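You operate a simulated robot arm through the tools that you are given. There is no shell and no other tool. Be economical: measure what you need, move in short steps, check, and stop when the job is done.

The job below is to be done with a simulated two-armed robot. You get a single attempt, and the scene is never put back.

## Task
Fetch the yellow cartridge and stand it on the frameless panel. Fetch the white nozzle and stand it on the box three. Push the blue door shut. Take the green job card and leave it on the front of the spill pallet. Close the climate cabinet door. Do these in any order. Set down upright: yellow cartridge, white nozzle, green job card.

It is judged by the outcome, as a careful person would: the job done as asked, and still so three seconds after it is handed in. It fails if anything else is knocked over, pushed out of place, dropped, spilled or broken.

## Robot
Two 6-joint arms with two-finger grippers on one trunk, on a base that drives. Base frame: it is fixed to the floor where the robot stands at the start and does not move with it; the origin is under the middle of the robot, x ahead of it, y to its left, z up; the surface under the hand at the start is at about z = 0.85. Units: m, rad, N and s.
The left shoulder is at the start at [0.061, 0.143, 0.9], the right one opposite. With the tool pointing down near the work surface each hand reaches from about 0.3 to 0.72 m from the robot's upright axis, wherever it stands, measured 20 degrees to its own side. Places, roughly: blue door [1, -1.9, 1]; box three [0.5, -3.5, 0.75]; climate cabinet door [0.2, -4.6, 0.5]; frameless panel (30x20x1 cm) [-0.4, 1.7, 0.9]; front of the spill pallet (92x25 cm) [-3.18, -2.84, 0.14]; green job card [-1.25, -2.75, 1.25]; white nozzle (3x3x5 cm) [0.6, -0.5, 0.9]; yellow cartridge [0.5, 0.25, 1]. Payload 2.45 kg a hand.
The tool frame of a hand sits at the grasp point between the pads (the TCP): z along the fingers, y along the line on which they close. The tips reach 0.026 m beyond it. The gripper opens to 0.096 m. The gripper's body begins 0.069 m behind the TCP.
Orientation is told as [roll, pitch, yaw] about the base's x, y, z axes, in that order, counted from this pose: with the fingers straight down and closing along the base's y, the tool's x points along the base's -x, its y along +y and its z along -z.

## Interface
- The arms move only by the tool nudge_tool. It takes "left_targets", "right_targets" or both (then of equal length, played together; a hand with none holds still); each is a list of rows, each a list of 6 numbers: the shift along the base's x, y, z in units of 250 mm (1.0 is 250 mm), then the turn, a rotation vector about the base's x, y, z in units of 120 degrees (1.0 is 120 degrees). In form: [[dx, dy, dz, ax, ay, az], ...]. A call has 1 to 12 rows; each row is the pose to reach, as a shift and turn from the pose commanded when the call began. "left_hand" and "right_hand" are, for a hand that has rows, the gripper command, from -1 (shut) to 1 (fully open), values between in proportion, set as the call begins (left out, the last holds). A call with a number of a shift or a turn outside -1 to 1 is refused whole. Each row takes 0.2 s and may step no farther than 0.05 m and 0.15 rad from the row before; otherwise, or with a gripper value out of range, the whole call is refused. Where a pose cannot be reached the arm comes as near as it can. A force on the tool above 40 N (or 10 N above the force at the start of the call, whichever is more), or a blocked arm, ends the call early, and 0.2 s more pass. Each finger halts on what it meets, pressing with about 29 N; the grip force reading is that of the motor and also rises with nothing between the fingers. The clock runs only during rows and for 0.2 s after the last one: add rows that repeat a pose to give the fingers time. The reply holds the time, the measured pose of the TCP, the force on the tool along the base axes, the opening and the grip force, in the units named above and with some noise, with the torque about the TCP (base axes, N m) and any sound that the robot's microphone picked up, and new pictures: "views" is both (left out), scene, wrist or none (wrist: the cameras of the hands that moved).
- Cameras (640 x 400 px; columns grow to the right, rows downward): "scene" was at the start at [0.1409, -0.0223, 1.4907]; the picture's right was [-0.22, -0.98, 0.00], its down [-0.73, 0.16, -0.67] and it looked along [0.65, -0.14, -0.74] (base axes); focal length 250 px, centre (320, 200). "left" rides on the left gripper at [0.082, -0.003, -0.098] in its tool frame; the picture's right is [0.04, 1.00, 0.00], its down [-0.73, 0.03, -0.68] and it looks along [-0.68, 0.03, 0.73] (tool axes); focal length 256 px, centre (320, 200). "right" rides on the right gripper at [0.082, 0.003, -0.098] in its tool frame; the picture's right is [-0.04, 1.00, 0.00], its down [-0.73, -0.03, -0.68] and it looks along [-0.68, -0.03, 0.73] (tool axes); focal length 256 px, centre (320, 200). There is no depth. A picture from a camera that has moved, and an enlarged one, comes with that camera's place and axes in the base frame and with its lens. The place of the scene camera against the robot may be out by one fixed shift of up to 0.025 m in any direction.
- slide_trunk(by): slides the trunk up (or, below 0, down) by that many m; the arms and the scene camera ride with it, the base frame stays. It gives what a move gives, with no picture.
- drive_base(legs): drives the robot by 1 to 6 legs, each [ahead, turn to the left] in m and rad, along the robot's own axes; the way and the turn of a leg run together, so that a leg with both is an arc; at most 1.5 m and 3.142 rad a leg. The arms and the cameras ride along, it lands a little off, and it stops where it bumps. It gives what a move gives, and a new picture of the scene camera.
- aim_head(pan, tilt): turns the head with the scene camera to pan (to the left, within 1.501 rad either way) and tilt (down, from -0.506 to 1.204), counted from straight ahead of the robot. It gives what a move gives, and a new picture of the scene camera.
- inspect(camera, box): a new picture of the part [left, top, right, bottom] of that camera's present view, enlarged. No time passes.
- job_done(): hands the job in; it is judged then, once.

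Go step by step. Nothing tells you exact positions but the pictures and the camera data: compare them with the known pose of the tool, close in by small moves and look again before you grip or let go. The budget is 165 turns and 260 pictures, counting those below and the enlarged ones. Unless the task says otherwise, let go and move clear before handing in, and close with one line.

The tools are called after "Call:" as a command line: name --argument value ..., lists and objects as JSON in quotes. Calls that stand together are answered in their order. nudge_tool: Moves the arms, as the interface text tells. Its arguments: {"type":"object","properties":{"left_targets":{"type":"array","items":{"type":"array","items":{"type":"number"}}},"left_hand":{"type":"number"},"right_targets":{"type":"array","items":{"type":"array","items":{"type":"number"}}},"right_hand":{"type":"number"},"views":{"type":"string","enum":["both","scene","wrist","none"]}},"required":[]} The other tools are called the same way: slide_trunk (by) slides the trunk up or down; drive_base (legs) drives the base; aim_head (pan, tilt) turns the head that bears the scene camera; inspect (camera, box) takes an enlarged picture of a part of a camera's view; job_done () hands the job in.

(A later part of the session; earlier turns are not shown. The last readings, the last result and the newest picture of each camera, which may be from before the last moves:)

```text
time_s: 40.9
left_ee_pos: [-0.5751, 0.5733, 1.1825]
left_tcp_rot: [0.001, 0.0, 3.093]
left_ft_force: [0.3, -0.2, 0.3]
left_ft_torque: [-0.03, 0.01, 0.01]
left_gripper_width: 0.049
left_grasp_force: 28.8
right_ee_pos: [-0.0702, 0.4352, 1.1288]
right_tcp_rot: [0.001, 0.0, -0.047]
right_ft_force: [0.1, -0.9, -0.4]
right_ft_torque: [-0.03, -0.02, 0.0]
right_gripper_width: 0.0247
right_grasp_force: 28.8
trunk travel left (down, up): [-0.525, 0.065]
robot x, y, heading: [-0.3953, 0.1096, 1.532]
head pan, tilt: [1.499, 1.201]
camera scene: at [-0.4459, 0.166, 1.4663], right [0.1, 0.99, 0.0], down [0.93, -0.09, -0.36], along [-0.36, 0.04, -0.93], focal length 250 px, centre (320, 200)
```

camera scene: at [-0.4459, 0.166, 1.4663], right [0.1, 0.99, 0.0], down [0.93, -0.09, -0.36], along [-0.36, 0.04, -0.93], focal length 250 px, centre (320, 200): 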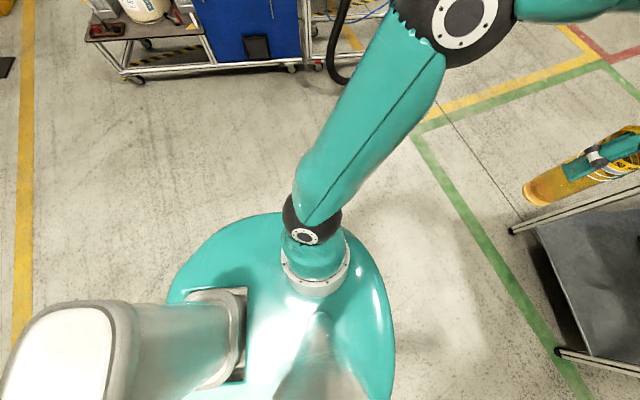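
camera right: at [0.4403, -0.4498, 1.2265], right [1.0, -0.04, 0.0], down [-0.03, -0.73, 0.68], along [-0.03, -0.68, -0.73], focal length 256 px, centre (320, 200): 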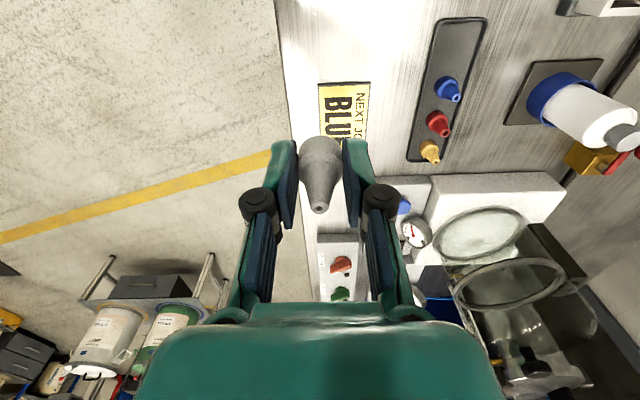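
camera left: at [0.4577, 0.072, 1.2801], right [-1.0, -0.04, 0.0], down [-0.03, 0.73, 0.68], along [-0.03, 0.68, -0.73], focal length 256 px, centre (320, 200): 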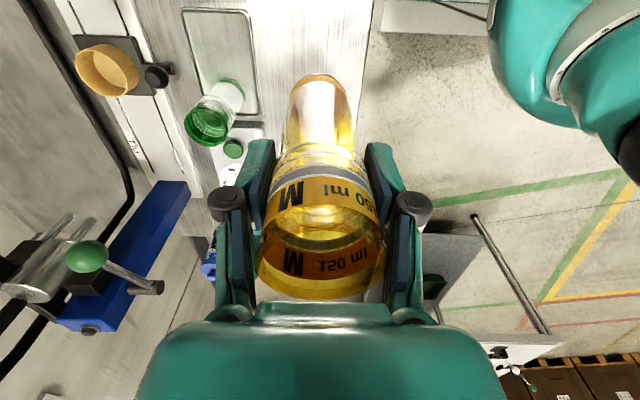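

The turn worked. I look ahead at the panel bench.

Call:
aim_head --pan 0 --tilt 0.4

Call:
inspect --camera "scene" --box '[220, 120, 420, 245]'

```text
time_s: 42.5
left_ee_pos: [-0.576, 0.5718, 1.1831]
left_tcp_rot: [0.0, 0.0, 3.092]
left_ft_force: [0.9, -0.4, -0.2]
left_ft_torque: [-0.03, 0.0, 0.01]
left_gripper_width: 0.0489
left_grasp_force: 29.2
right_ee_pos: [-0.0707, 0.4344, 1.1299]
right_tcp_rot: [0.0, 0.002, -0.047]
right_ft_force: [0.6, -0.1, 0.0]
right_ft_torque: [-0.01, -0.01, 0.0]
right_gripper_width: 0.0248
right_grasp_force: 29.4
trunk travel left (down, up): [-0.525, 0.065]
robot x, y, heading: [-0.394, 0.1048, 1.542]
head pan, tilt: [0.0, 0.4]
camera scene: at [-0.3872, 0.2532, 1.529], right [1.0, -0.03, 0.0], down [-0.01, -0.39, -0.92], along [0.03, 0.92, -0.39], focal length 250 px, centre (320, 200)
```

scene: 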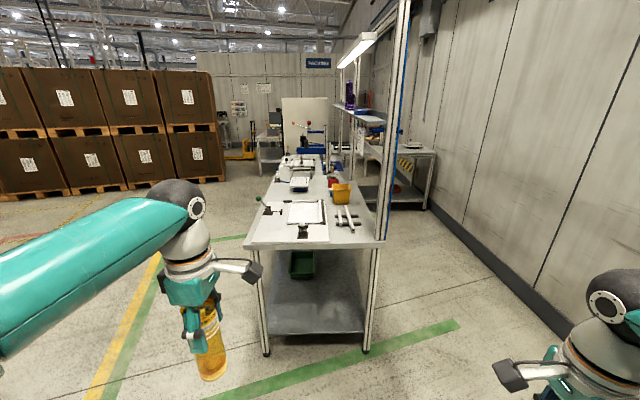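

```text
3.20 times, centred on (320, 182) of scene
camera zoom: at [-0.3872, 0.2532, 1.529], right [1.0, -0.03, 0.0], down [-0.01, -0.39, -0.92], along [0.03, 0.92, -0.39], focal length 799 px, centre (320, 256)
```

zoom: 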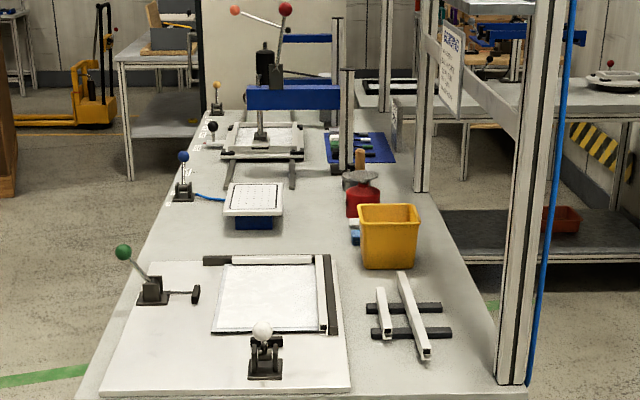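

The frameless panel lies in a jig with centre near (−0.437, 1.56), with toggle clamps beside it. I'll approach from its south end, tucking the right hand inward away from the post.

Call:
nudge_tool --right_targets '[[-0.14, -0.02, 0, 0, 0, 0], [-0.28, -0.04, 0, 0, 0, 0], [-0.44, -0.08, 0, 0, 0, 0]]' --views "none"

Call:
drive_base --legs '[[0.55, 0.025]]'

Call:
aim_head --pan 0 --tilt 0.75

```text
time_s: 43.3
left_ee_pos: [-0.5768, 0.5733, 1.1827]
left_tcp_rot: [0.001, 0.001, 3.093]
left_ft_force: [-0.7, -0.7, 0.0]
left_ft_torque: [-0.01, -0.01, 0.03]
left_gripper_width: 0.049
left_grasp_force: 29.2
right_ee_pos: [-0.1807, 0.4145, 1.1292]
right_tcp_rot: [-0.001, -0.002, -0.047]
right_ft_force: [0.0, -0.5, 0.1]
right_ft_torque: [0.02, -0.01, 0.01]
right_gripper_width: 0.0247
right_grasp_force: 29.1
trunk travel left (down, up): [-0.525, 0.065]
robot x, y, heading: [-0.3952, 0.1078, 1.54]
head pan, tilt: [0.0, 0.4]
```

```text
time_s: 46.5
left_ee_pos: [-0.5828, 1.1143, 1.1829]
left_tcp_rot: [-0.001, 0.001, 3.124]
left_ft_force: [-0.8, 0.2, -0.9]
left_ft_torque: [0.01, -0.01, -0.02]
left_gripper_width: 0.0491
left_grasp_force: 28.7
right_ee_pos: [-0.1832, 0.9689, 1.1287]
right_tcp_rot: [0.0, -0.001, -0.015]
right_ft_force: [-0.4, 0.0, 0.2]
right_ft_torque: [-0.04, 0.01, 0.01]
right_gripper_width: 0.0251
right_grasp_force: 28.4
trunk travel left (down, up): [-0.525, 0.065]
robot x, y, heading: [-0.3841, 0.6538, 1.577]
head pan, tilt: [0.0, 0.4]
camera scene: at [-0.3845, 0.8007, 1.529], right [1.0, 0.0, 0.0], down [0.0, -0.39, -0.92], along [0.0, 0.92, -0.39], focal length 250 px, centre (320, 200)
```

scene: 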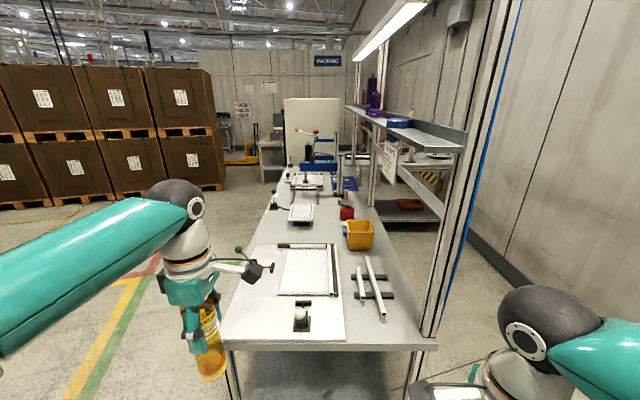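

```text
time_s: 47.3
left_ee_pos: [-0.582, 1.1126, 1.1834]
left_tcp_rot: [-0.001, 0.002, 3.124]
left_ft_force: [0.6, 0.0, -0.3]
left_ft_torque: [-0.01, -0.02, 0.03]
left_gripper_width: 0.0489
left_grasp_force: 28.4
right_ee_pos: [-0.1842, 0.9698, 1.129]
right_tcp_rot: [0.002, 0.0, -0.013]
right_ft_force: [1.2, -0.6, 0.6]
right_ft_torque: [0.01, 0.04, 0.01]
right_gripper_width: 0.0247
right_grasp_force: 29.1
trunk travel left (down, up): [-0.525, 0.065]
robot x, y, heading: [-0.385, 0.6514, 1.573]
head pan, tilt: [0.0, 0.75]
camera scene: at [-0.3843, 0.7904, 1.498], right [1.0, 0.0, 0.0], down [0.0, -0.68, -0.73], along [0.0, 0.73, -0.68], focal length 250 px, centre (320, 200)
```

scene: 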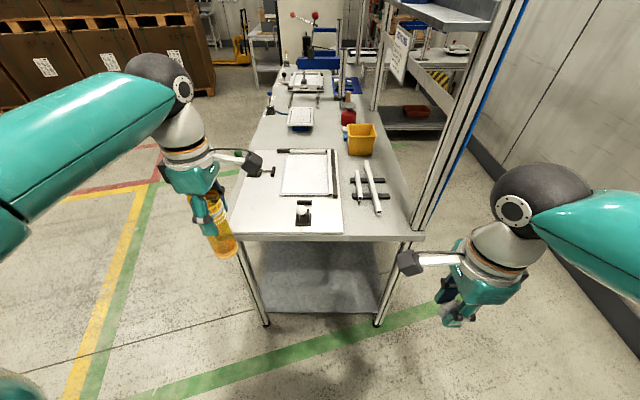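

Panel centre about (−0.435, 1.61), bench edge at y ≈ 1.30. I drive 0.30 m further.

Call:
drive_base --legs '[[0.3, 0]]'

```text
time_s: 49.4
left_ee_pos: [-0.5828, 1.4169, 1.1833]
left_tcp_rot: [0.001, 0.002, 3.125]
left_ft_force: [0.1, 0.6, -0.3]
left_ft_torque: [-0.04, 0.03, 0.0]
left_gripper_width: 0.0489
left_grasp_force: 28.8
right_ee_pos: [-0.1838, 1.2707, 1.1288]
right_tcp_rot: [-0.001, 0.001, -0.014]
right_ft_force: [-0.4, 0.3, -0.2]
right_ft_torque: [-0.04, -0.03, 0.02]
right_gripper_width: 0.0245
right_grasp_force: 28.6
trunk travel left (down, up): [-0.525, 0.065]
robot x, y, heading: [-0.388, 0.9527, 1.57]
head pan, tilt: [0.0, 0.75]
camera scene: at [-0.3852, 1.0934, 1.4978], right [1.0, 0.0, 0.0], down [0.0, -0.68, -0.73], along [0.0, 0.73, -0.68], focal length 250 px, centre (320, 200)
```

scene: 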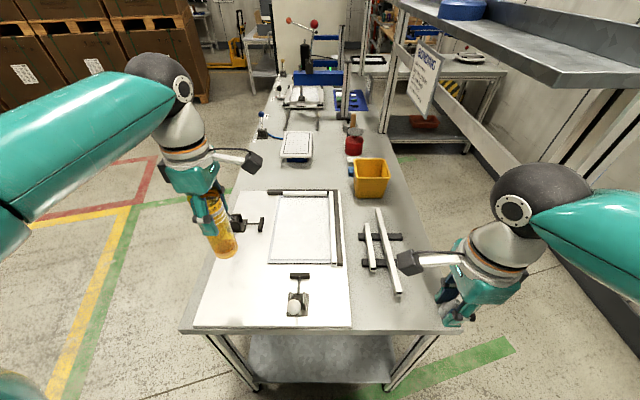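

I carry the cartridge over the panel to about (−0.445, 1.56), staying high.

Call:
nudge_tool --left_targets '[[0.06, 0.06, 0, 0, 0, 0], [0.15, 0.15, 0, 0, 0, 0], [0.25, 0.25, 0, 0, 0, 0], [0.35, 0.35, 0, 0, 0, 0], [0.45, 0.45, 0, 0, 0, 0], [0.52, 0.53, 0, 0, 0, 0], [0.552, 0.572, 0, 0, 0, 0]]'

```text
time_s: 51.0
left_ee_pos: [-0.4563, 1.5207, 1.166]
left_tcp_rot: [0.004, 0.001, 3.123]
left_ft_force: [-0.6, 0.5, -0.9]
left_ft_torque: [0.0, 0.01, 0.01]
left_gripper_width: 0.0491
left_grasp_force: 29.0
left hand out of reach, approached as far as the arm can: row 5, 6, 7
right_ee_pos: [-0.1837, 1.2707, 1.1297]
right_tcp_rot: [0.002, 0.0, -0.015]
right_ft_force: [0.1, -0.6, 0.5]
right_ft_torque: [0.03, -0.02, -0.02]
right_gripper_width: 0.0248
right_grasp_force: 29.4
trunk travel left (down, up): [-0.525, 0.065]
robot x, y, heading: [-0.3824, 0.9507, 1.572]
head pan, tilt: [0.0, 0.75]
camera scene: at [-0.3849, 1.0925, 1.4979], right [1.0, 0.0, 0.0], down [0.0, -0.68, -0.73], along [0.0, 0.73, -0.68], focal length 250 px, centre (320, 200)
camera left: at [-0.3748, 1.522, 1.2647], right [0.02, -1.0, 0.0], down [-0.73, -0.02, 0.68], along [-0.68, -0.02, -0.73], focal length 256 px, centre (320, 200)
```

scene: 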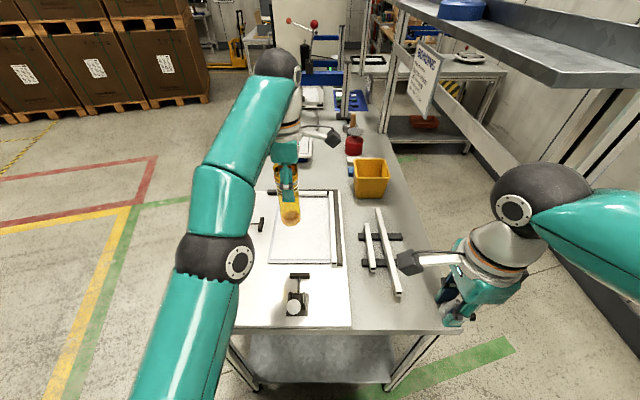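
left: 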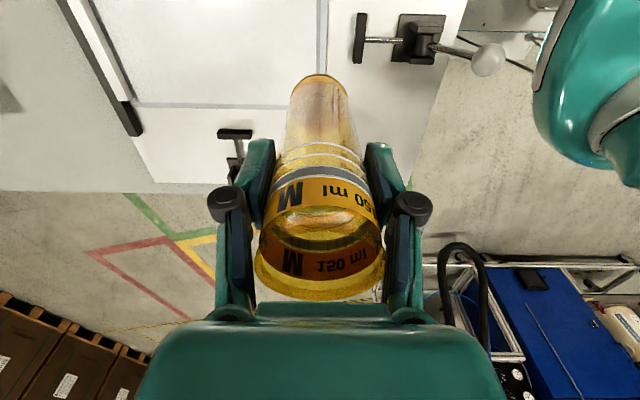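

At this height the arm stops short; the wrist view shows the panel's near edge at y ≈ 1.517. Lowering gives more reach, so I go down a little and then forward.

Call:
nudge_tool --left_targets '[[0.0, 0, -0.12, 0, 0, 0], [0.0, 0, -0.24, 0, 0, 0], [0.0, 0, -0.36, 0, 0, 0], [0.02, 0.1, -0.36, 0, 0, 0], [0.02, 0.2, -0.36, 0, 0, 0], [0.02, 0.3, -0.36, 0, 0, 0], [0.02, 0.4, -0.36, 0, 0, 0]]'

```text
time_s: 52.6
left_ee_pos: [-0.455, 1.574, 1.0645]
left_tcp_rot: [0.002, 0.002, 3.124]
left_ft_force: [-0.1, -0.3, -0.2]
left_ft_torque: [-0.04, 0.02, -0.02]
left_gripper_width: 0.0491
left_grasp_force: 29.3
left hand out of reach, approached as far as the arm can: row 6, 7
right_ee_pos: [-0.1842, 1.2719, 1.1283]
right_tcp_rot: [0.0, -0.001, -0.013]
right_ft_force: [0.4, 0.5, 0.1]
right_ft_torque: [-0.03, 0.02, 0.01]
right_gripper_width: 0.0248
right_grasp_force: 28.8
trunk travel left (down, up): [-0.525, 0.065]
robot x, y, heading: [-0.3902, 0.9555, 1.575]
head pan, tilt: [0.0, 0.75]
camera scene: at [-0.385, 1.093, 1.4978], right [1.0, 0.0, 0.0], down [0.0, -0.68, -0.73], along [0.0, 0.73, -0.68], focal length 250 px, centre (320, 200)
camera left: at [-0.3732, 1.5766, 1.1626], right [0.02, -1.0, 0.0], down [-0.73, -0.02, 0.68], along [-0.68, -0.02, -0.73], focal length 256 px, centre (320, 200)
```

scene: 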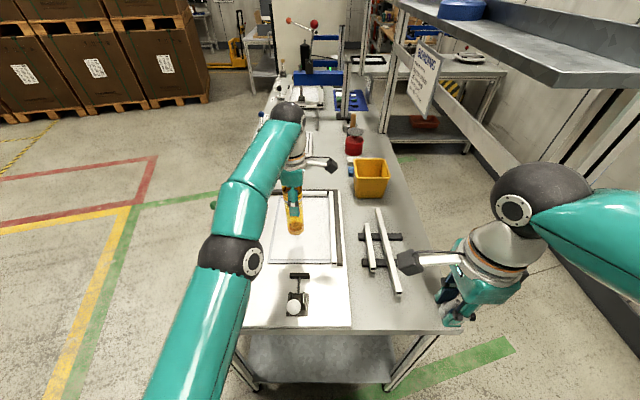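
left: 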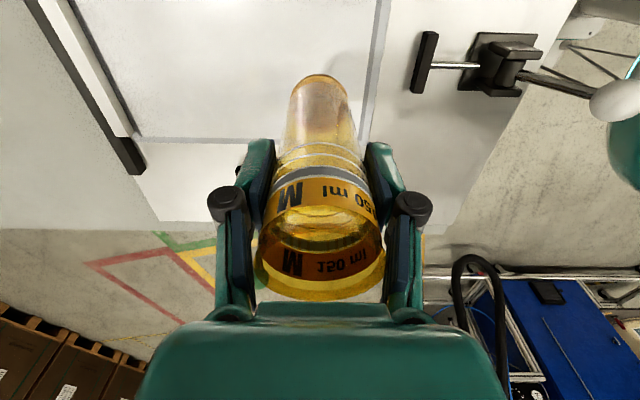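

The cartridge is now over the panel (edge y ≈ 1.521, x from −0.532). I lower further while edging forward.

Call:
nudge_tool --left_targets '[[0, 0, -0.08, 0, 0, 0], [0.0, 0.04, -0.14, 0, 0, 0], [0.0, 0.08, -0.14, 0, 0, 0], [0.0, 0.12, -0.14, 0, 0, 0]]' --views "wrist"

```text
time_s: 53.6
left_ee_pos: [-0.455, 1.5889, 1.0282]
left_tcp_rot: [0.001, 0.001, 3.124]
left_ft_force: [0.0, -0.5, -0.3]
left_ft_torque: [0.01, -0.02, -0.03]
left_gripper_width: 0.0493
left_grasp_force: 29.1
left hand out of reach, approached as far as the arm can: row 3, 4
right_ee_pos: [-0.1847, 1.2714, 1.1294]
right_tcp_rot: [0.0, 0.001, -0.014]
right_ft_force: [0.9, -0.2, 0.1]
right_ft_torque: [0.04, 0.02, -0.04]
right_gripper_width: 0.0247
right_grasp_force: 29.3
trunk travel left (down, up): [-0.525, 0.065]
robot x, y, heading: [-0.3867, 0.9536, 1.574]
head pan, tilt: [0.0, 0.75]
camera left: at [-0.3739, 1.5907, 1.1265], right [0.02, -1.0, 0.0], down [-0.73, -0.02, 0.68], along [-0.68, -0.02, -0.73], focal length 256 px, centre (320, 200)
```

left: 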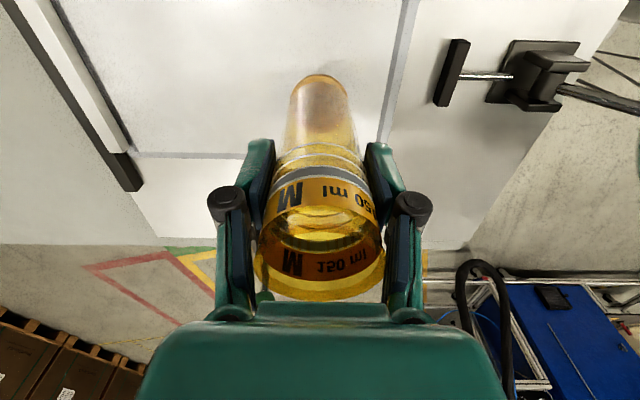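

Good margin to the edge (about 4 cm). Now small steps down, watching the force.

Call:
nudge_tool --left_targets '[[0, 0, -0.024, 0, 0, 0], [0, 0, -0.048, 0, 0, 0], [0, 0, -0.072, 0, 0, 0]]' --views "wrist"

```text
time_s: 54.4
left_ee_pos: [-0.4545, 1.589, 1.0108]
left_tcp_rot: [0.0, 0.0, 3.122]
left_ft_force: [-0.9, -0.2, -0.5]
left_ft_torque: [-0.02, -0.03, -0.01]
left_gripper_width: 0.0492
left_grasp_force: 29.1
right_ee_pos: [-0.1845, 1.2702, 1.1302]
right_tcp_rot: [0.0, 0.0, -0.016]
right_ft_force: [0.5, 0.5, -0.2]
right_ft_torque: [0.02, -0.02, 0.0]
right_gripper_width: 0.0247
right_grasp_force: 29.1
trunk travel left (down, up): [-0.525, 0.065]
robot x, y, heading: [-0.3867, 0.9552, 1.578]
head pan, tilt: [0.0, 0.75]
camera left: at [-0.3743, 1.5906, 1.109], right [0.02, -1.0, 0.0], down [-0.73, -0.02, 0.68], along [-0.68, -0.02, -0.73], focal length 256 px, centre (320, 200)
```

left: 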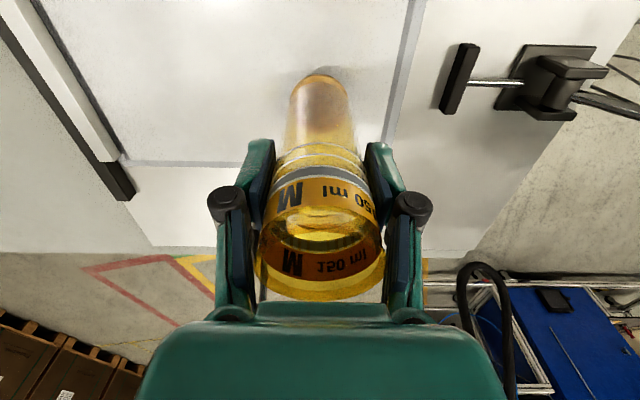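

Call:
nudge_tool --left_targets '[[0, 0, -0.016, 0, 0, 0], [0, 0, -0.032, 0, 0, 0], [0, 0, -0.048, 0, 0, 0]]' --views "wrist"

```text
time_s: 55.2
left_ee_pos: [-0.4556, 1.5899, 0.9993]
left_tcp_rot: [-0.001, 0.0, 3.124]
left_ft_force: [0.2, -0.2, -1.5]
left_ft_torque: [-0.02, 0.03, -0.02]
left_gripper_width: 0.0488
left_grasp_force: 29.2
right_ee_pos: [-0.1841, 1.2712, 1.1285]
right_tcp_rot: [0.0, 0.001, -0.015]
right_ft_force: [-0.1, 0.7, -1.2]
right_ft_torque: [-0.03, -0.01, -0.03]
right_gripper_width: 0.0247
right_grasp_force: 29.3
trunk travel left (down, up): [-0.525, 0.065]
robot x, y, heading: [-0.3851, 0.9565, 1.579]
head pan, tilt: [0.0, 0.75]
camera left: at [-0.3741, 1.5912, 1.0972], right [0.02, -1.0, 0.0], down [-0.73, -0.02, 0.68], along [-0.68, -0.02, -0.73], focal length 256 px, centre (320, 200)
```

left: 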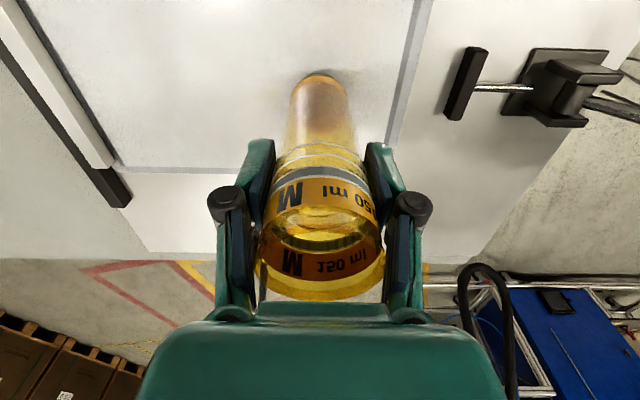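

Still no contact, though the contact shadow is closing at the base. I continue down in small steps.

Call:
nudge_tool --left_targets '[[0, 0, -0.012, 0, 0, 0], [0, 0, -0.024, 0, 0, 0], [0, 0, -0.036, 0, 0, 0]]' --views "wrist"

```text
time_s: 56.0
left_ee_pos: [-0.4546, 1.5892, 0.9888]
left_tcp_rot: [0.002, 0.002, 3.125]
left_ft_force: [0.9, -0.5, -1.2]
left_ft_torque: [0.01, -0.01, 0.04]
left_gripper_width: 0.0489
left_grasp_force: 28.8
right_ee_pos: [-0.1846, 1.2696, 1.1291]
right_tcp_rot: [0.002, 0.001, -0.014]
right_ft_force: [0.4, 0.8, -0.5]
right_ft_torque: [0.01, 0.01, 0.01]
right_gripper_width: 0.0248
right_grasp_force: 29.1
trunk travel left (down, up): [-0.525, 0.065]
robot x, y, heading: [-0.3855, 0.9549, 1.575]
head pan, tilt: [0.0, 0.75]
camera left: at [-0.374, 1.5911, 1.0877], right [0.02, -1.0, 0.0], down [-0.73, -0.02, 0.68], along [-0.68, -0.02, -0.73], focal length 256 px, centre (320, 200)
```

left: 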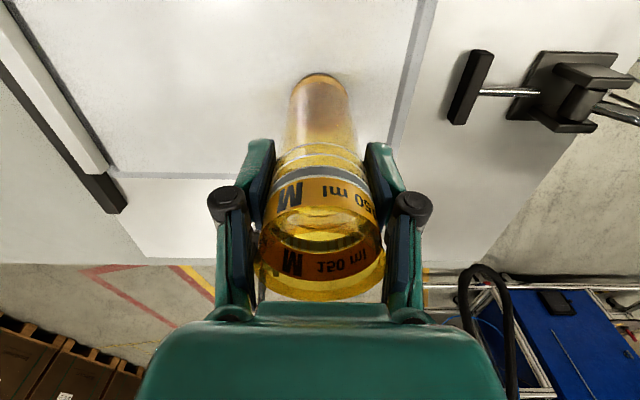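

Call:
nudge_tool --left_targets '[[0, 0, -0.01, 0, 0, 0], [0, 0, -0.02, 0, 0, 0], [0, 0, -0.03, 0, 0, 0]]' --views "wrist"

```text
time_s: 56.8
left_ee_pos: [-0.4551, 1.5895, 0.9848]
left_tcp_rot: [-0.008, 0.002, 3.127]
left_ft_force: [1.1, 3.5, 17.9]
left_ft_torque: [-0.01, 0.07, -0.08]
left_gripper_width: 0.049
left_grasp_force: 28.9
right_ee_pos: [-0.1849, 1.2688, 1.1305]
right_tcp_rot: [0.002, 0.001, -0.014]
right_ft_force: [0.8, 0.0, -0.5]
right_ft_torque: [0.03, -0.01, -0.02]
right_gripper_width: 0.0249
right_grasp_force: 29.2
trunk travel left (down, up): [-0.525, 0.065]
robot x, y, heading: [-0.3904, 0.9515, 1.574]
head pan, tilt: [0.0, 0.75]
camera left: at [-0.3742, 1.5897, 1.0843], right [0.02, -1.0, -0.01], down [-0.73, -0.02, 0.68], along [-0.68, -0.01, -0.74], focal length 256 px, centre (320, 200)
```

left: 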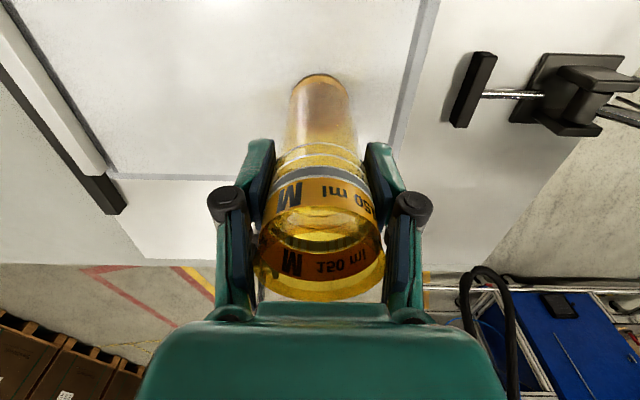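

Contact. I ease 2 mm back and open.

Call:
nudge_tool --left_targets '[[0, 0, 0.012, 0, 0, 0], [0, 0, 0.012, 0, 0, 0]]' --views "none"

Call:
nudge_tool --left_targets '[[0, 0, 0, 0, 0, 0], [0, 0, 0, 0, 0, 0], [0, 0, 0, 0, 0, 0]]' --left_hand 0.7 --views "wrist"

```text
time_s: 57.4
left_ee_pos: [-0.455, 1.5903, 0.9856]
left_tcp_rot: [-0.001, 0.0, 3.124]
left_ft_force: [0.7, 3.0, 9.8]
left_ft_torque: [0.3, -0.01, -0.01]
left_gripper_width: 0.0488
left_grasp_force: 29.0
right_ee_pos: [-0.1834, 1.2699, 1.1292]
right_tcp_rot: [0.0, 0.0, -0.015]
right_ft_force: [0.8, 0.0, 0.2]
right_ft_torque: [-0.01, 0.01, 0.02]
right_gripper_width: 0.0247
right_grasp_force: 28.9
trunk travel left (down, up): [-0.525, 0.065]
robot x, y, heading: [-0.3877, 0.9531, 1.576]
head pan, tilt: [0.0, 0.75]
```

```text
time_s: 58.2
left_ee_pos: [-0.4557, 1.5893, 0.9857]
left_tcp_rot: [0.0, -0.001, 3.125]
left_ft_force: [0.0, 0.1, -0.5]
left_ft_torque: [0.0, 0.01, 0.0]
left_gripper_width: 0.0816
left_grasp_force: 0.1
right_ee_pos: [-0.1845, 1.2694, 1.1292]
right_tcp_rot: [0.0, 0.0, -0.014]
right_ft_force: [-0.3, 0.5, -0.3]
right_ft_torque: [0.01, -0.02, -0.01]
right_gripper_width: 0.025
right_grasp_force: 28.7
trunk travel left (down, up): [-0.525, 0.065]
robot x, y, heading: [-0.3846, 0.9558, 1.577]
head pan, tilt: [0.0, 0.75]
camera left: at [-0.3741, 1.5905, 1.0834], right [0.02, -1.0, 0.0], down [-0.73, -0.02, 0.68], along [-0.68, -0.02, -0.73], focal length 256 px, centre (320, 200)
```

left: 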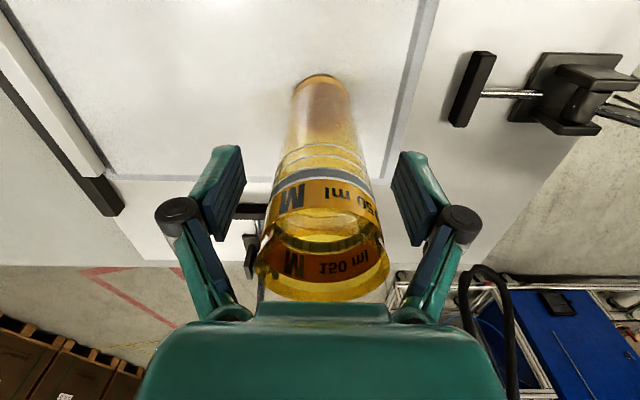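

Released and standing. I lift straight up, then draw the hand back.

Call:
nudge_tool --left_targets '[[0, 0, 0.06, 0, 0, 0], [0, 0, 0.16, 0, 0, 0], [0, 0, 0.28, 0, 0, 0], [0, -0.02, 0.4, 0, 0, 0], [0, -0.06, 0.52, 0, 0, 0], [0, -0.2, 0.64, 0, 0, 0], [-0.05, -0.36, 0.66, 0, 0, 0], [-0.15, -0.52, 0.66, 0, 0, 0], [-0.3, -0.6, 0.66, 0, 0, 0], [-0.42, -0.7, 0.66, 0, 0, 0]]'

```text
time_s: 60.4
left_ee_pos: [-0.5606, 1.4146, 1.1511]
left_tcp_rot: [-0.001, 0.0, 3.125]
left_ft_force: [0.1, 0.3, 0.3]
left_ft_torque: [0.0, -0.02, -0.04]
left_gripper_width: 0.0817
left_grasp_force: 0.1
left hand out of reach, approached as far as the arm can: row 3, 4, 5, 6
right_ee_pos: [-0.1846, 1.2692, 1.1288]
right_tcp_rot: [0.0, 0.001, -0.013]
right_ft_force: [1.1, 0.0, -0.4]
right_ft_torque: [0.04, -0.02, -0.02]
right_gripper_width: 0.0247
right_grasp_force: 28.7
trunk travel left (down, up): [-0.525, 0.065]
robot x, y, heading: [-0.3895, 0.9515, 1.571]
head pan, tilt: [0.0, 0.75]
camera scene: at [-0.3856, 1.0908, 1.4981], right [1.0, 0.0, 0.0], down [0.0, -0.68, -0.73], along [0.0, 0.73, -0.68], focal length 250 px, centre (320, 200)
camera left: at [-0.4803, 1.4141, 1.2493], right [0.02, -1.0, 0.0], down [-0.73, -0.02, 0.68], along [-0.68, -0.01, -0.73], focal length 256 px, centre (320, 200)
```

scene: 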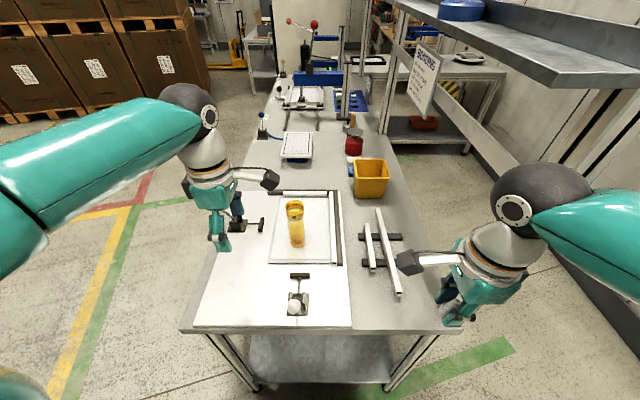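
left: 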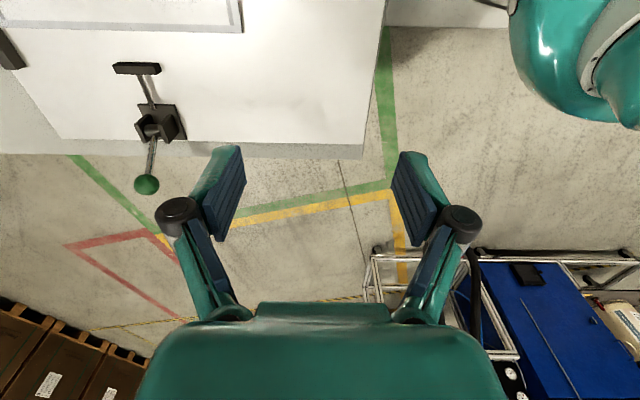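

The yellow cartridge stands on the panel. Now I back away from this bench and turn around toward the −y side.

Call:
drive_base --legs '[[-0.6, 0], [0, 1.57]]'

Call:
aim_head --pan 1.2 --tilt 0.6

```text
time_s: 67.2
left_ee_pos: [-0.8784, 0.3014, 1.1506]
left_tcp_rot: [0.001, 0.0, -1.835]
left_ft_force: [-0.7, -1.1, -0.6]
left_ft_torque: [0.08, -0.04, 0.01]
left_gripper_width: 0.0815
left_grasp_force: 0.1
right_ee_pos: [-0.6461, 0.6314, 1.1314]
right_tcp_rot: [0.0, -0.002, 1.31]
right_ft_force: [-0.1, 0.1, 0.1]
right_ft_torque: [0.03, -0.07, 0.03]
right_gripper_width: 0.0246
right_grasp_force: 29.1
trunk travel left (down, up): [-0.525, 0.065]
robot x, y, heading: [-0.3775, 0.3971, 2.924]
head pan, tilt: [0.0, 0.75]
stopped in leg 2: the robot was blocked; the commanded pose is now the measured one
camera scene: at [-0.5141, 0.4226, 1.4978], right [0.22, 0.98, 0.0], down [0.67, -0.15, -0.73], along [-0.71, 0.16, -0.68], focal length 250 px, centre (320, 200)
```

scene: 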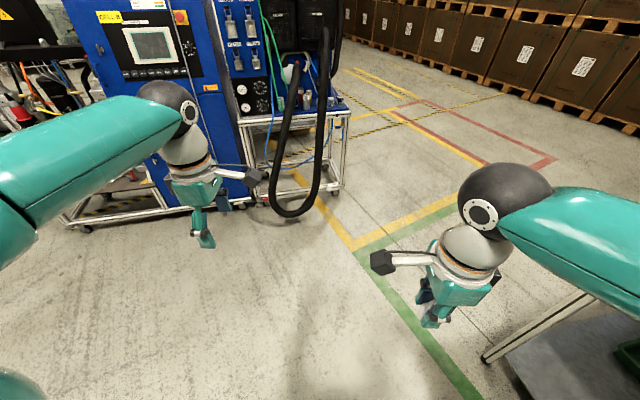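

```text
time_s: 68.6
left_ee_pos: [-0.8743, 0.3051, 1.1522]
left_tcp_rot: [-0.001, -0.001, -1.839]
left_ft_force: [0.3, 0.3, -0.1]
left_ft_torque: [-0.02, 0.02, -0.01]
left_gripper_width: 0.0815
left_grasp_force: 0.0
right_ee_pos: [-0.6448, 0.6335, 1.1297]
right_tcp_rot: [0.001, 0.0, 1.307]
right_ft_force: [0.2, -0.6, 0.7]
right_ft_torque: [0.02, -0.03, -0.02]
right_gripper_width: 0.0246
right_grasp_force: 28.8
trunk travel left (down, up): [-0.525, 0.065]
robot x, y, heading: [-0.3799, 0.3998, 2.926]
head pan, tilt: [1.201, 0.6]
camera scene: at [-0.4803, 0.3343, 1.5108], right [-0.83, 0.56, 0.0], down [0.31, 0.47, -0.82], along [-0.46, -0.69, -0.57], focal length 250 px, centre (320, 200)
```

scene: 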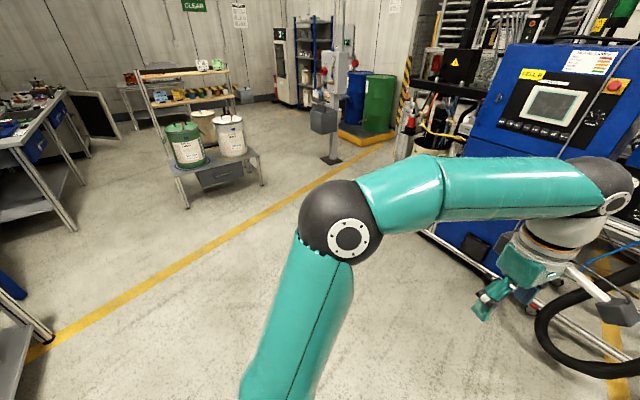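

The turn stopped again with nothing near, so it probably dislikes long turns. I continue the turn in smaller pieces.

Call:
drive_base --legs '[[0, 0.6], [0, 0.6]]'

Call:
aim_head --pan 0.3 --tilt 0.35

```text
time_s: 72.7
left_ee_pos: [-0.4679, -0.1049, 1.152]
left_tcp_rot: [-0.001, 0.0, -0.634]
left_ft_force: [-1.2, -0.3, -1.2]
left_ft_torque: [0.0, -0.02, -0.01]
left_gripper_width: 0.0817
left_grasp_force: 0.0
right_ee_pos: [-0.6922, 0.2319, 1.13]
right_tcp_rot: [-0.001, -0.001, 2.511]
right_ft_force: [-0.3, -0.2, -0.1]
right_ft_torque: [0.07, -0.02, 0.01]
right_gripper_width: 0.0246
right_grasp_force: 29.2
trunk travel left (down, up): [-0.525, 0.065]
robot x, y, heading: [-0.4141, 0.4211, -2.162]
head pan, tilt: [1.201, 0.6]
camera scene: at [-0.3905, 0.2927, 1.5108], right [-0.82, -0.57, 0.0], down [-0.32, 0.46, -0.82], along [0.47, -0.68, -0.57], focal length 250 px, centre (320, 200)
```

scene: 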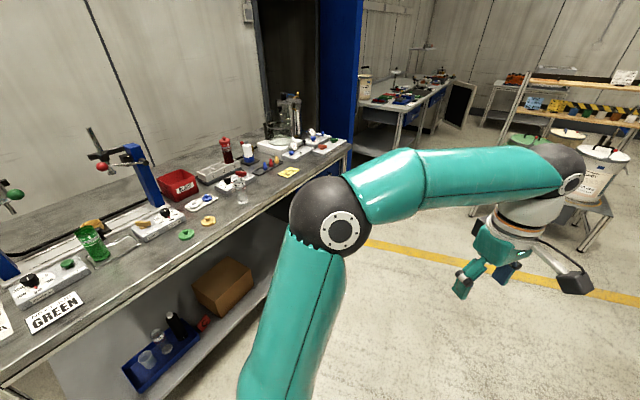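

```text
time_s: 73.9
left_ee_pos: [-0.4677, -0.1021, 1.1519]
left_tcp_rot: [0.0, 0.0, -0.635]
left_ft_force: [-0.2, -0.2, -0.5]
left_ft_torque: [-0.01, -0.03, -0.02]
left_gripper_width: 0.0818
left_grasp_force: 0.1
right_ee_pos: [-0.6915, 0.2326, 1.1312]
right_tcp_rot: [-0.001, 0.0, 2.509]
right_ft_force: [-0.5, 0.8, -1.0]
right_ft_torque: [-0.03, -0.04, 0.02]
right_gripper_width: 0.0246
right_grasp_force: 28.9
trunk travel left (down, up): [-0.525, 0.065]
robot x, y, heading: [-0.4109, 0.4226, -2.165]
head pan, tilt: [0.3, 0.351]
camera scene: at [-0.4681, 0.2769, 1.5336], right [-0.96, 0.29, 0.0], down [0.1, 0.33, -0.94], along [-0.27, -0.9, -0.34], focal length 250 px, centre (320, 200)
```

scene: 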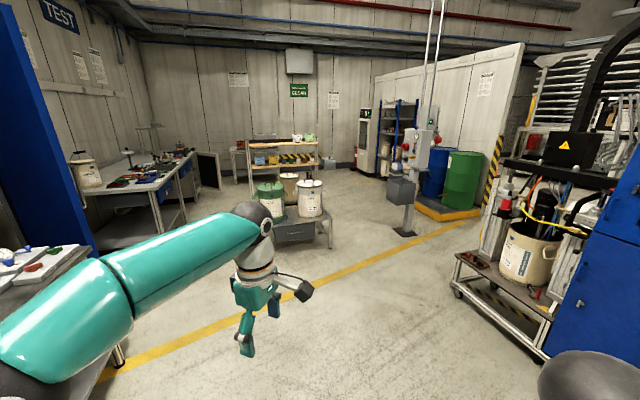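

I now recognise the layout: blue door open at left, test bench with boxes beyond it, shelf with the card behind the pail stand, spill pallet with drums to the right. I turn to face −y and drive toward the door area.

Call:
drive_base --legs '[[0, 0.6], [1.2, 0]]'

Call:
aim_head --pan 0.7 --tilt 0.35

```text
time_s: 81.9
left_ee_pos: [-0.1341, -1.2411, 1.1524]
left_tcp_rot: [0.0, -0.001, -0.02]
left_ft_force: [0.7, -0.2, 0.7]
left_ft_torque: [0.04, -0.01, 0.02]
left_gripper_width: 0.0819
left_grasp_force: 0.1
right_ee_pos: [-0.5105, -1.0961, 1.1304]
right_tcp_rot: [0.0, 0.001, 3.127]
right_ft_force: [-0.3, -1.2, -0.3]
right_ft_torque: [0.0, -0.02, -0.02]
right_gripper_width: 0.0246
right_grasp_force: 29.7
trunk travel left (down, up): [-0.525, 0.065]
robot x, y, heading: [-0.3904, -0.7787, -1.54]
head pan, tilt: [0.3, 0.351]
camera scene: at [-0.3581, -0.9344, 1.5335], right [-0.95, -0.32, 0.0], down [-0.11, 0.33, -0.94], along [0.3, -0.89, -0.34], focal length 250 px, centre (320, 200)
```

scene: 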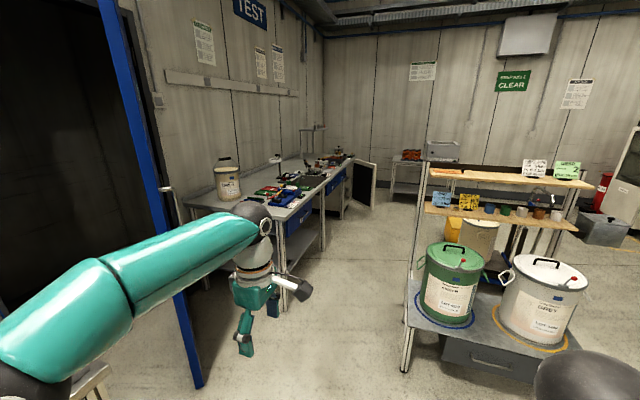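

```text
time_s: 82.8
left_ee_pos: [-0.1328, -1.2401, 1.1522]
left_tcp_rot: [0.0, 0.0, -0.017]
left_ft_force: [-0.2, -0.2, 0.8]
left_ft_torque: [0.02, -0.03, -0.02]
left_gripper_width: 0.0816
left_grasp_force: 0.1
right_ee_pos: [-0.5107, -1.0973, 1.1322]
right_tcp_rot: [0.0, -0.002, 3.126]
right_ft_force: [-0.6, -0.5, 0.9]
right_ft_torque: [0.01, 0.01, 0.05]
right_gripper_width: 0.0249
right_grasp_force: 29.3
trunk travel left (down, up): [-0.525, 0.065]
robot x, y, heading: [-0.3914, -0.779, -1.541]
head pan, tilt: [0.7, 0.351]
camera scene: at [-0.3263, -0.9153, 1.5336], right [-0.75, -0.66, 0.0], down [-0.23, 0.26, -0.94], along [0.62, -0.7, -0.34], focal length 250 px, centre (320, 200)
```

scene: 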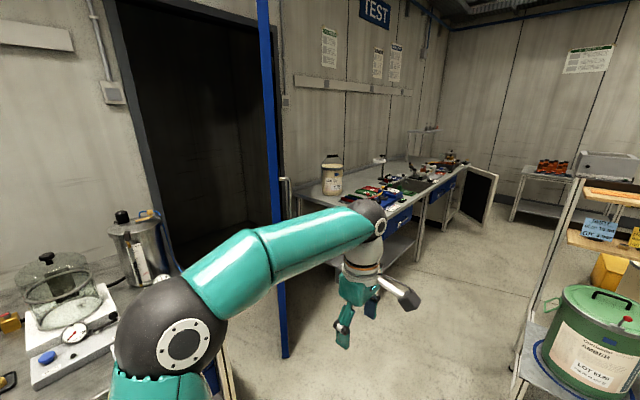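

The door is seen edge-on, its free edge near (0.64, −1.66); the test bench edge is at x ≈ 0.46 and the pail stand corner near (−0.51, −2.15). I first deliver the nozzle, so I drive into the corridor mouth and look.

Call:
drive_base --legs '[[0, 0.3], [0.65, 0], [0, -0.33]]'

Call:
aim_head --pan 0 --tilt 0.55

Call:
aim_head --pan -1.2 --tilt 0.5

```text
time_s: 88.7
left_ee_pos: [0.06, -1.8646, 1.1524]
left_tcp_rot: [-0.001, 0.0, -0.051]
left_ft_force: [0.2, 0.9, -0.9]
left_ft_torque: [-0.01, 0.01, 0.03]
left_gripper_width: 0.0814
left_grasp_force: 0.1
right_ee_pos: [-0.3104, -1.7097, 1.1321]
right_tcp_rot: [0.0, 0.0, 3.095]
right_ft_force: [0.5, -0.3, -0.1]
right_ft_torque: [0.01, 0.0, 0.0]
right_gripper_width: 0.0245
right_grasp_force: 28.9
trunk travel left (down, up): [-0.525, 0.065]
robot x, y, heading: [-0.1726, -1.395, -1.57]
head pan, tilt: [0.7, 0.351]
camera scene: at [-0.1084, -1.5338, 1.5336], right [-0.77, -0.64, 0.0], down [-0.22, 0.26, -0.94], along [0.6, -0.72, -0.34], focal length 250 px, centre (320, 200)
```

scene: 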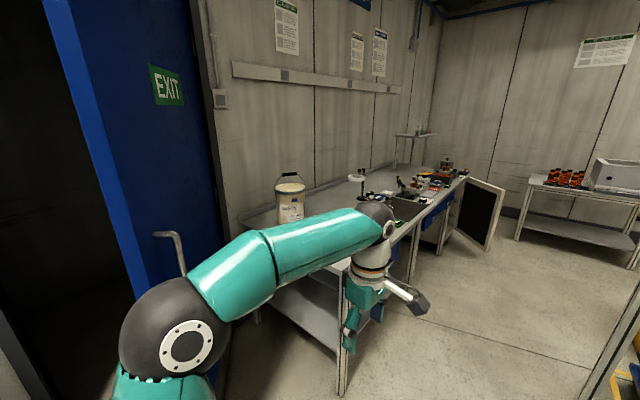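

```text
time_s: 89.7
left_ee_pos: [0.06, -1.8649, 1.1526]
left_tcp_rot: [-0.002, 0.0, -0.047]
left_ft_force: [0.6, -0.7, -0.4]
left_ft_torque: [0.01, -0.04, -0.02]
left_gripper_width: 0.0815
left_grasp_force: 0.1
right_ee_pos: [-0.3109, -1.7109, 1.1328]
right_tcp_rot: [0.0, -0.001, 3.097]
right_ft_force: [0.3, 0.1, -0.3]
right_ft_torque: [-0.04, -0.02, 0.01]
right_gripper_width: 0.0244
right_grasp_force: 29.0
trunk travel left (down, up): [-0.525, 0.065]
robot x, y, heading: [-0.1708, -1.3963, -1.579]
head pan, tilt: [0.0, 0.55]
camera scene: at [-0.1684, -1.5524, 1.5154], right [-1.0, 0.0, 0.0], down [0.0, 0.52, -0.85], along [0.0, -0.85, -0.52], focal length 250 px, centre (320, 200)
```

scene: 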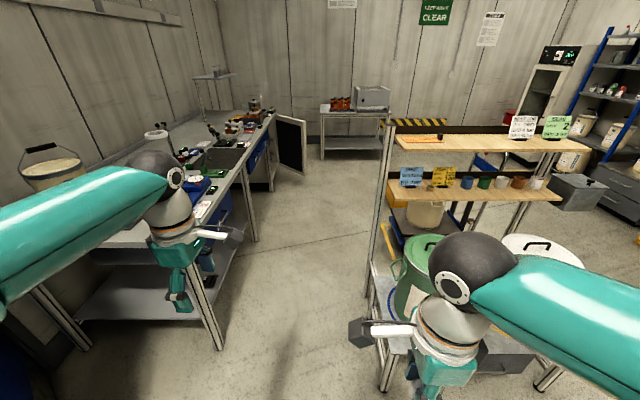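

```text
time_s: 91.1
left_ee_pos: [0.0602, -1.8645, 1.1535]
left_tcp_rot: [0.001, 0.0, -0.052]
left_ft_force: [-0.1, 0.2, 0.3]
left_ft_torque: [0.03, -0.01, 0.03]
left_gripper_width: 0.0815
left_grasp_force: 0.0
right_ee_pos: [-0.3121, -1.7101, 1.1311]
right_tcp_rot: [0.0, 0.0, 3.095]
right_ft_force: [0.4, -0.2, -0.6]
right_ft_torque: [-0.03, -0.01, -0.02]
right_gripper_width: 0.0245
right_grasp_force: 29.1
trunk travel left (down, up): [-0.525, 0.065]
robot x, y, heading: [-0.1721, -1.3959, -1.574]
head pan, tilt: [-1.201, 0.499]
camera scene: at [-0.2531, -1.4955, 1.5199], right [-0.36, 0.93, 0.0], down [0.45, 0.17, -0.88], along [-0.82, -0.32, -0.48], focal length 250 px, centre (320, 200)
```

scene: 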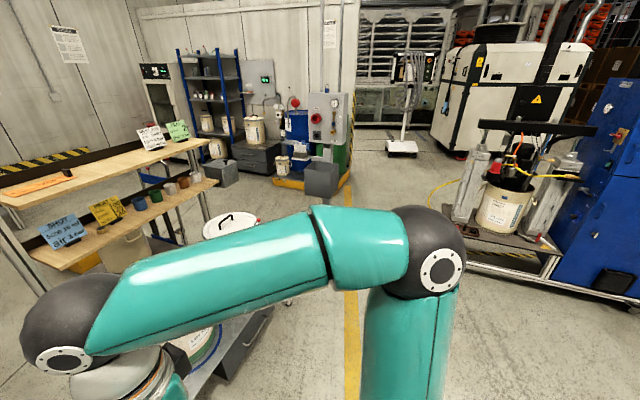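

I see the whole area: green job card stands on the upper shelf's far end, shelf end post near (−0.5, −2.77). I extend the right hand forward to narrow the elbow, then drive down the corridor along x ≈ 0.05.

Call:
nudge_tool --right_targets '[[0.02, -0.15, 0.02, 0, 0, 0], [0.04, -0.3, 0.02, 0, 0, 0], [0.06, -0.45, 0.02, 0, 0, 0], [0.08, -0.6, 0.02, 0, 0, 0]]' --views "none"

Call:
drive_base --legs '[[0, 0.34], [0.66, 0], [0, -0.34]]'

Call:
aim_head --pan 0.3 --tilt 0.6

```text
time_s: 92.1
left_ee_pos: [0.0604, -1.8667, 1.1514]
left_tcp_rot: [0.0, -0.001, -0.048]
left_ft_force: [-0.1, -0.3, 0.1]
left_ft_torque: [0.0, 0.02, 0.01]
left_gripper_width: 0.0816
left_grasp_force: 0.1
right_ee_pos: [-0.2918, -1.8623, 1.1362]
right_tcp_rot: [-0.001, 0.0, 3.097]
right_ft_force: [0.1, 0.7, -0.3]
right_ft_torque: [0.03, 0.0, 0.02]
right_gripper_width: 0.0248
right_grasp_force: 29.0
trunk travel left (down, up): [-0.525, 0.065]
robot x, y, heading: [-0.1735, -1.3929, -1.572]
head pan, tilt: [-1.201, 0.499]
```

```text
time_s: 98.2
left_ee_pos: [0.2732, -2.4844, 1.1524]
left_tcp_rot: [0.0, 0.0, -0.053]
left_ft_force: [0.3, 0.7, 0.3]
left_ft_torque: [0.0, 0.03, -0.02]
left_gripper_width: 0.0817
left_grasp_force: 0.1
right_ee_pos: [-0.0772, -2.4778, 1.1376]
right_tcp_rot: [0.001, -0.001, 3.09]
right_ft_force: [0.6, -0.2, -0.2]
right_ft_torque: [0.01, -0.01, -0.01]
right_gripper_width: 0.0242
right_grasp_force: 28.9
trunk travel left (down, up): [-0.525, 0.065]
robot x, y, heading: [0.0597, -2.0169, -1.571]
head pan, tilt: [-1.201, 0.499]
camera scene: at [-0.0208, -2.1134, 1.5199], right [-0.36, 0.93, 0.0], down [0.45, 0.17, -0.88], along [-0.82, -0.31, -0.48], focal length 250 px, centre (320, 200)
```

scene: 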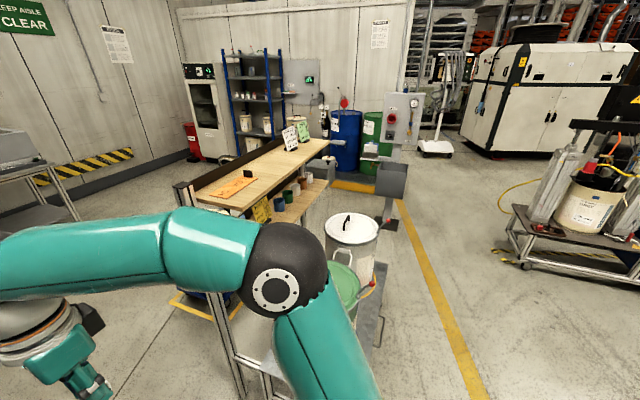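

```text
time_s: 99.8
left_ee_pos: [0.2747, -2.4844, 1.1535]
left_tcp_rot: [0.0, 0.001, -0.055]
left_ft_force: [0.5, -0.2, 0.1]
left_ft_torque: [-0.01, 0.0, 0.01]
left_gripper_width: 0.0814
left_grasp_force: 0.0
right_ee_pos: [-0.0769, -2.4776, 1.1374]
right_tcp_rot: [0.002, 0.002, 3.092]
right_ft_force: [0.7, 0.5, 0.1]
right_ft_torque: [0.0, 0.01, -0.05]
right_gripper_width: 0.0241
right_grasp_force: 29.2
trunk travel left (down, up): [-0.525, 0.065]
robot x, y, heading: [0.0578, -2.0175, -1.575]
head pan, tilt: [0.3, 0.6]
camera scene: at [0.09, -2.1654, 1.5108], right [-0.96, -0.29, 0.0], down [-0.16, 0.54, -0.82], along [0.24, -0.79, -0.57], focal length 250 px, centre (320, 200)
```

scene: 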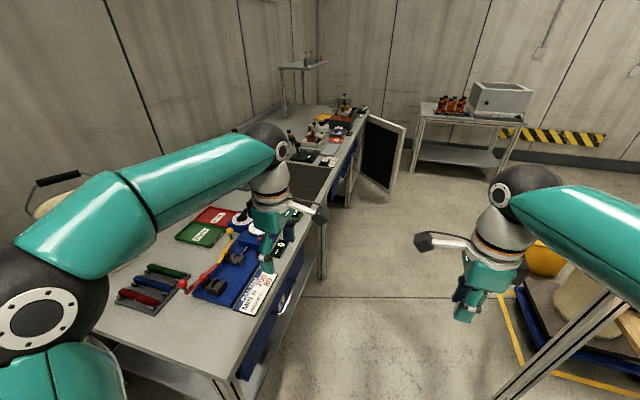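

Corridor clear. I drive another 0.9 m south.

Call:
drive_base --legs '[[0.9, 0]]'

Call:
aim_head --pan 0.7 --tilt 0.65

```text
time_s: 104.6
left_ee_pos: [0.2744, -3.3828, 1.1526]
left_tcp_rot: [0.0, 0.001, -0.05]
left_ft_force: [-0.2, -0.3, -0.4]
left_ft_torque: [0.01, -0.02, -0.01]
left_gripper_width: 0.0814
left_grasp_force: 0.1
right_ee_pos: [-0.0772, -3.3799, 1.1374]
right_tcp_rot: [0.0, 0.0, 3.094]
right_ft_force: [0.7, -0.6, 0.3]
right_ft_torque: [0.03, -0.01, 0.0]
right_gripper_width: 0.0242
right_grasp_force: 29.1
trunk travel left (down, up): [-0.525, 0.065]
robot x, y, heading: [0.0572, -2.9162, -1.571]
head pan, tilt: [0.3, 0.6]
camera scene: at [0.0889, -3.0659, 1.5107], right [-0.96, -0.3, 0.0], down [-0.17, 0.54, -0.82], along [0.24, -0.79, -0.57], focal length 250 px, centre (320, 200)
```

scene: 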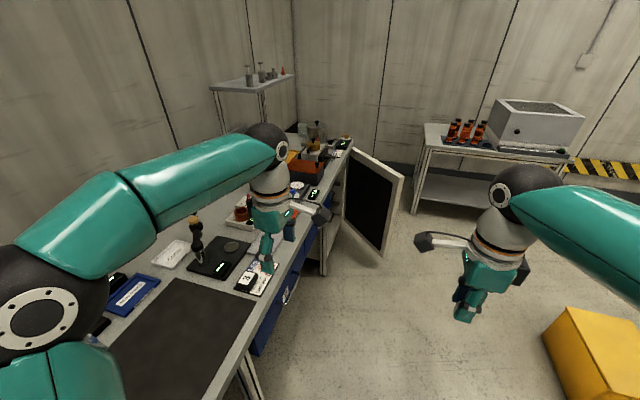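

```text
time_s: 105.4
left_ee_pos: [0.2736, -3.3831, 1.1538]
left_tcp_rot: [-0.002, -0.001, -0.05]
left_ft_force: [0.1, 0.5, -0.7]
left_ft_torque: [-0.02, 0.01, -0.01]
left_gripper_width: 0.0815
left_grasp_force: 0.0
right_ee_pos: [-0.0772, -3.3784, 1.1381]
right_tcp_rot: [0.0, -0.002, 3.095]
right_ft_force: [0.3, -0.5, -0.6]
right_ft_torque: [-0.01, 0.02, 0.0]
right_gripper_width: 0.024
right_grasp_force: 29.1
trunk travel left (down, up): [-0.525, 0.065]
robot x, y, heading: [0.0598, -2.9131, -1.568]
head pan, tilt: [0.7, 0.649]
camera scene: at [0.1187, -3.0473, 1.5065], right [-0.77, -0.64, 0.0], down [-0.39, 0.46, -0.8], along [0.51, -0.61, -0.6], focal length 250 px, centre (320, 200)
```

scene: 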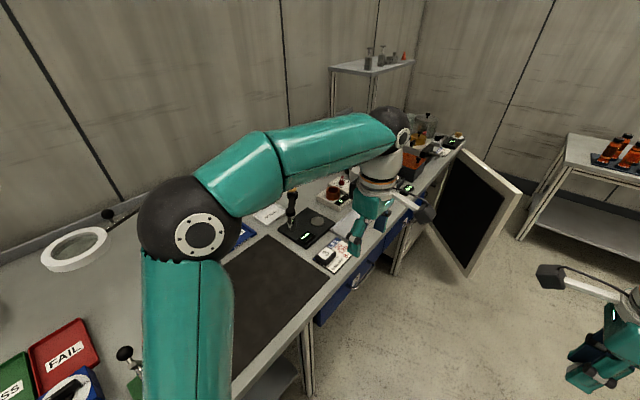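

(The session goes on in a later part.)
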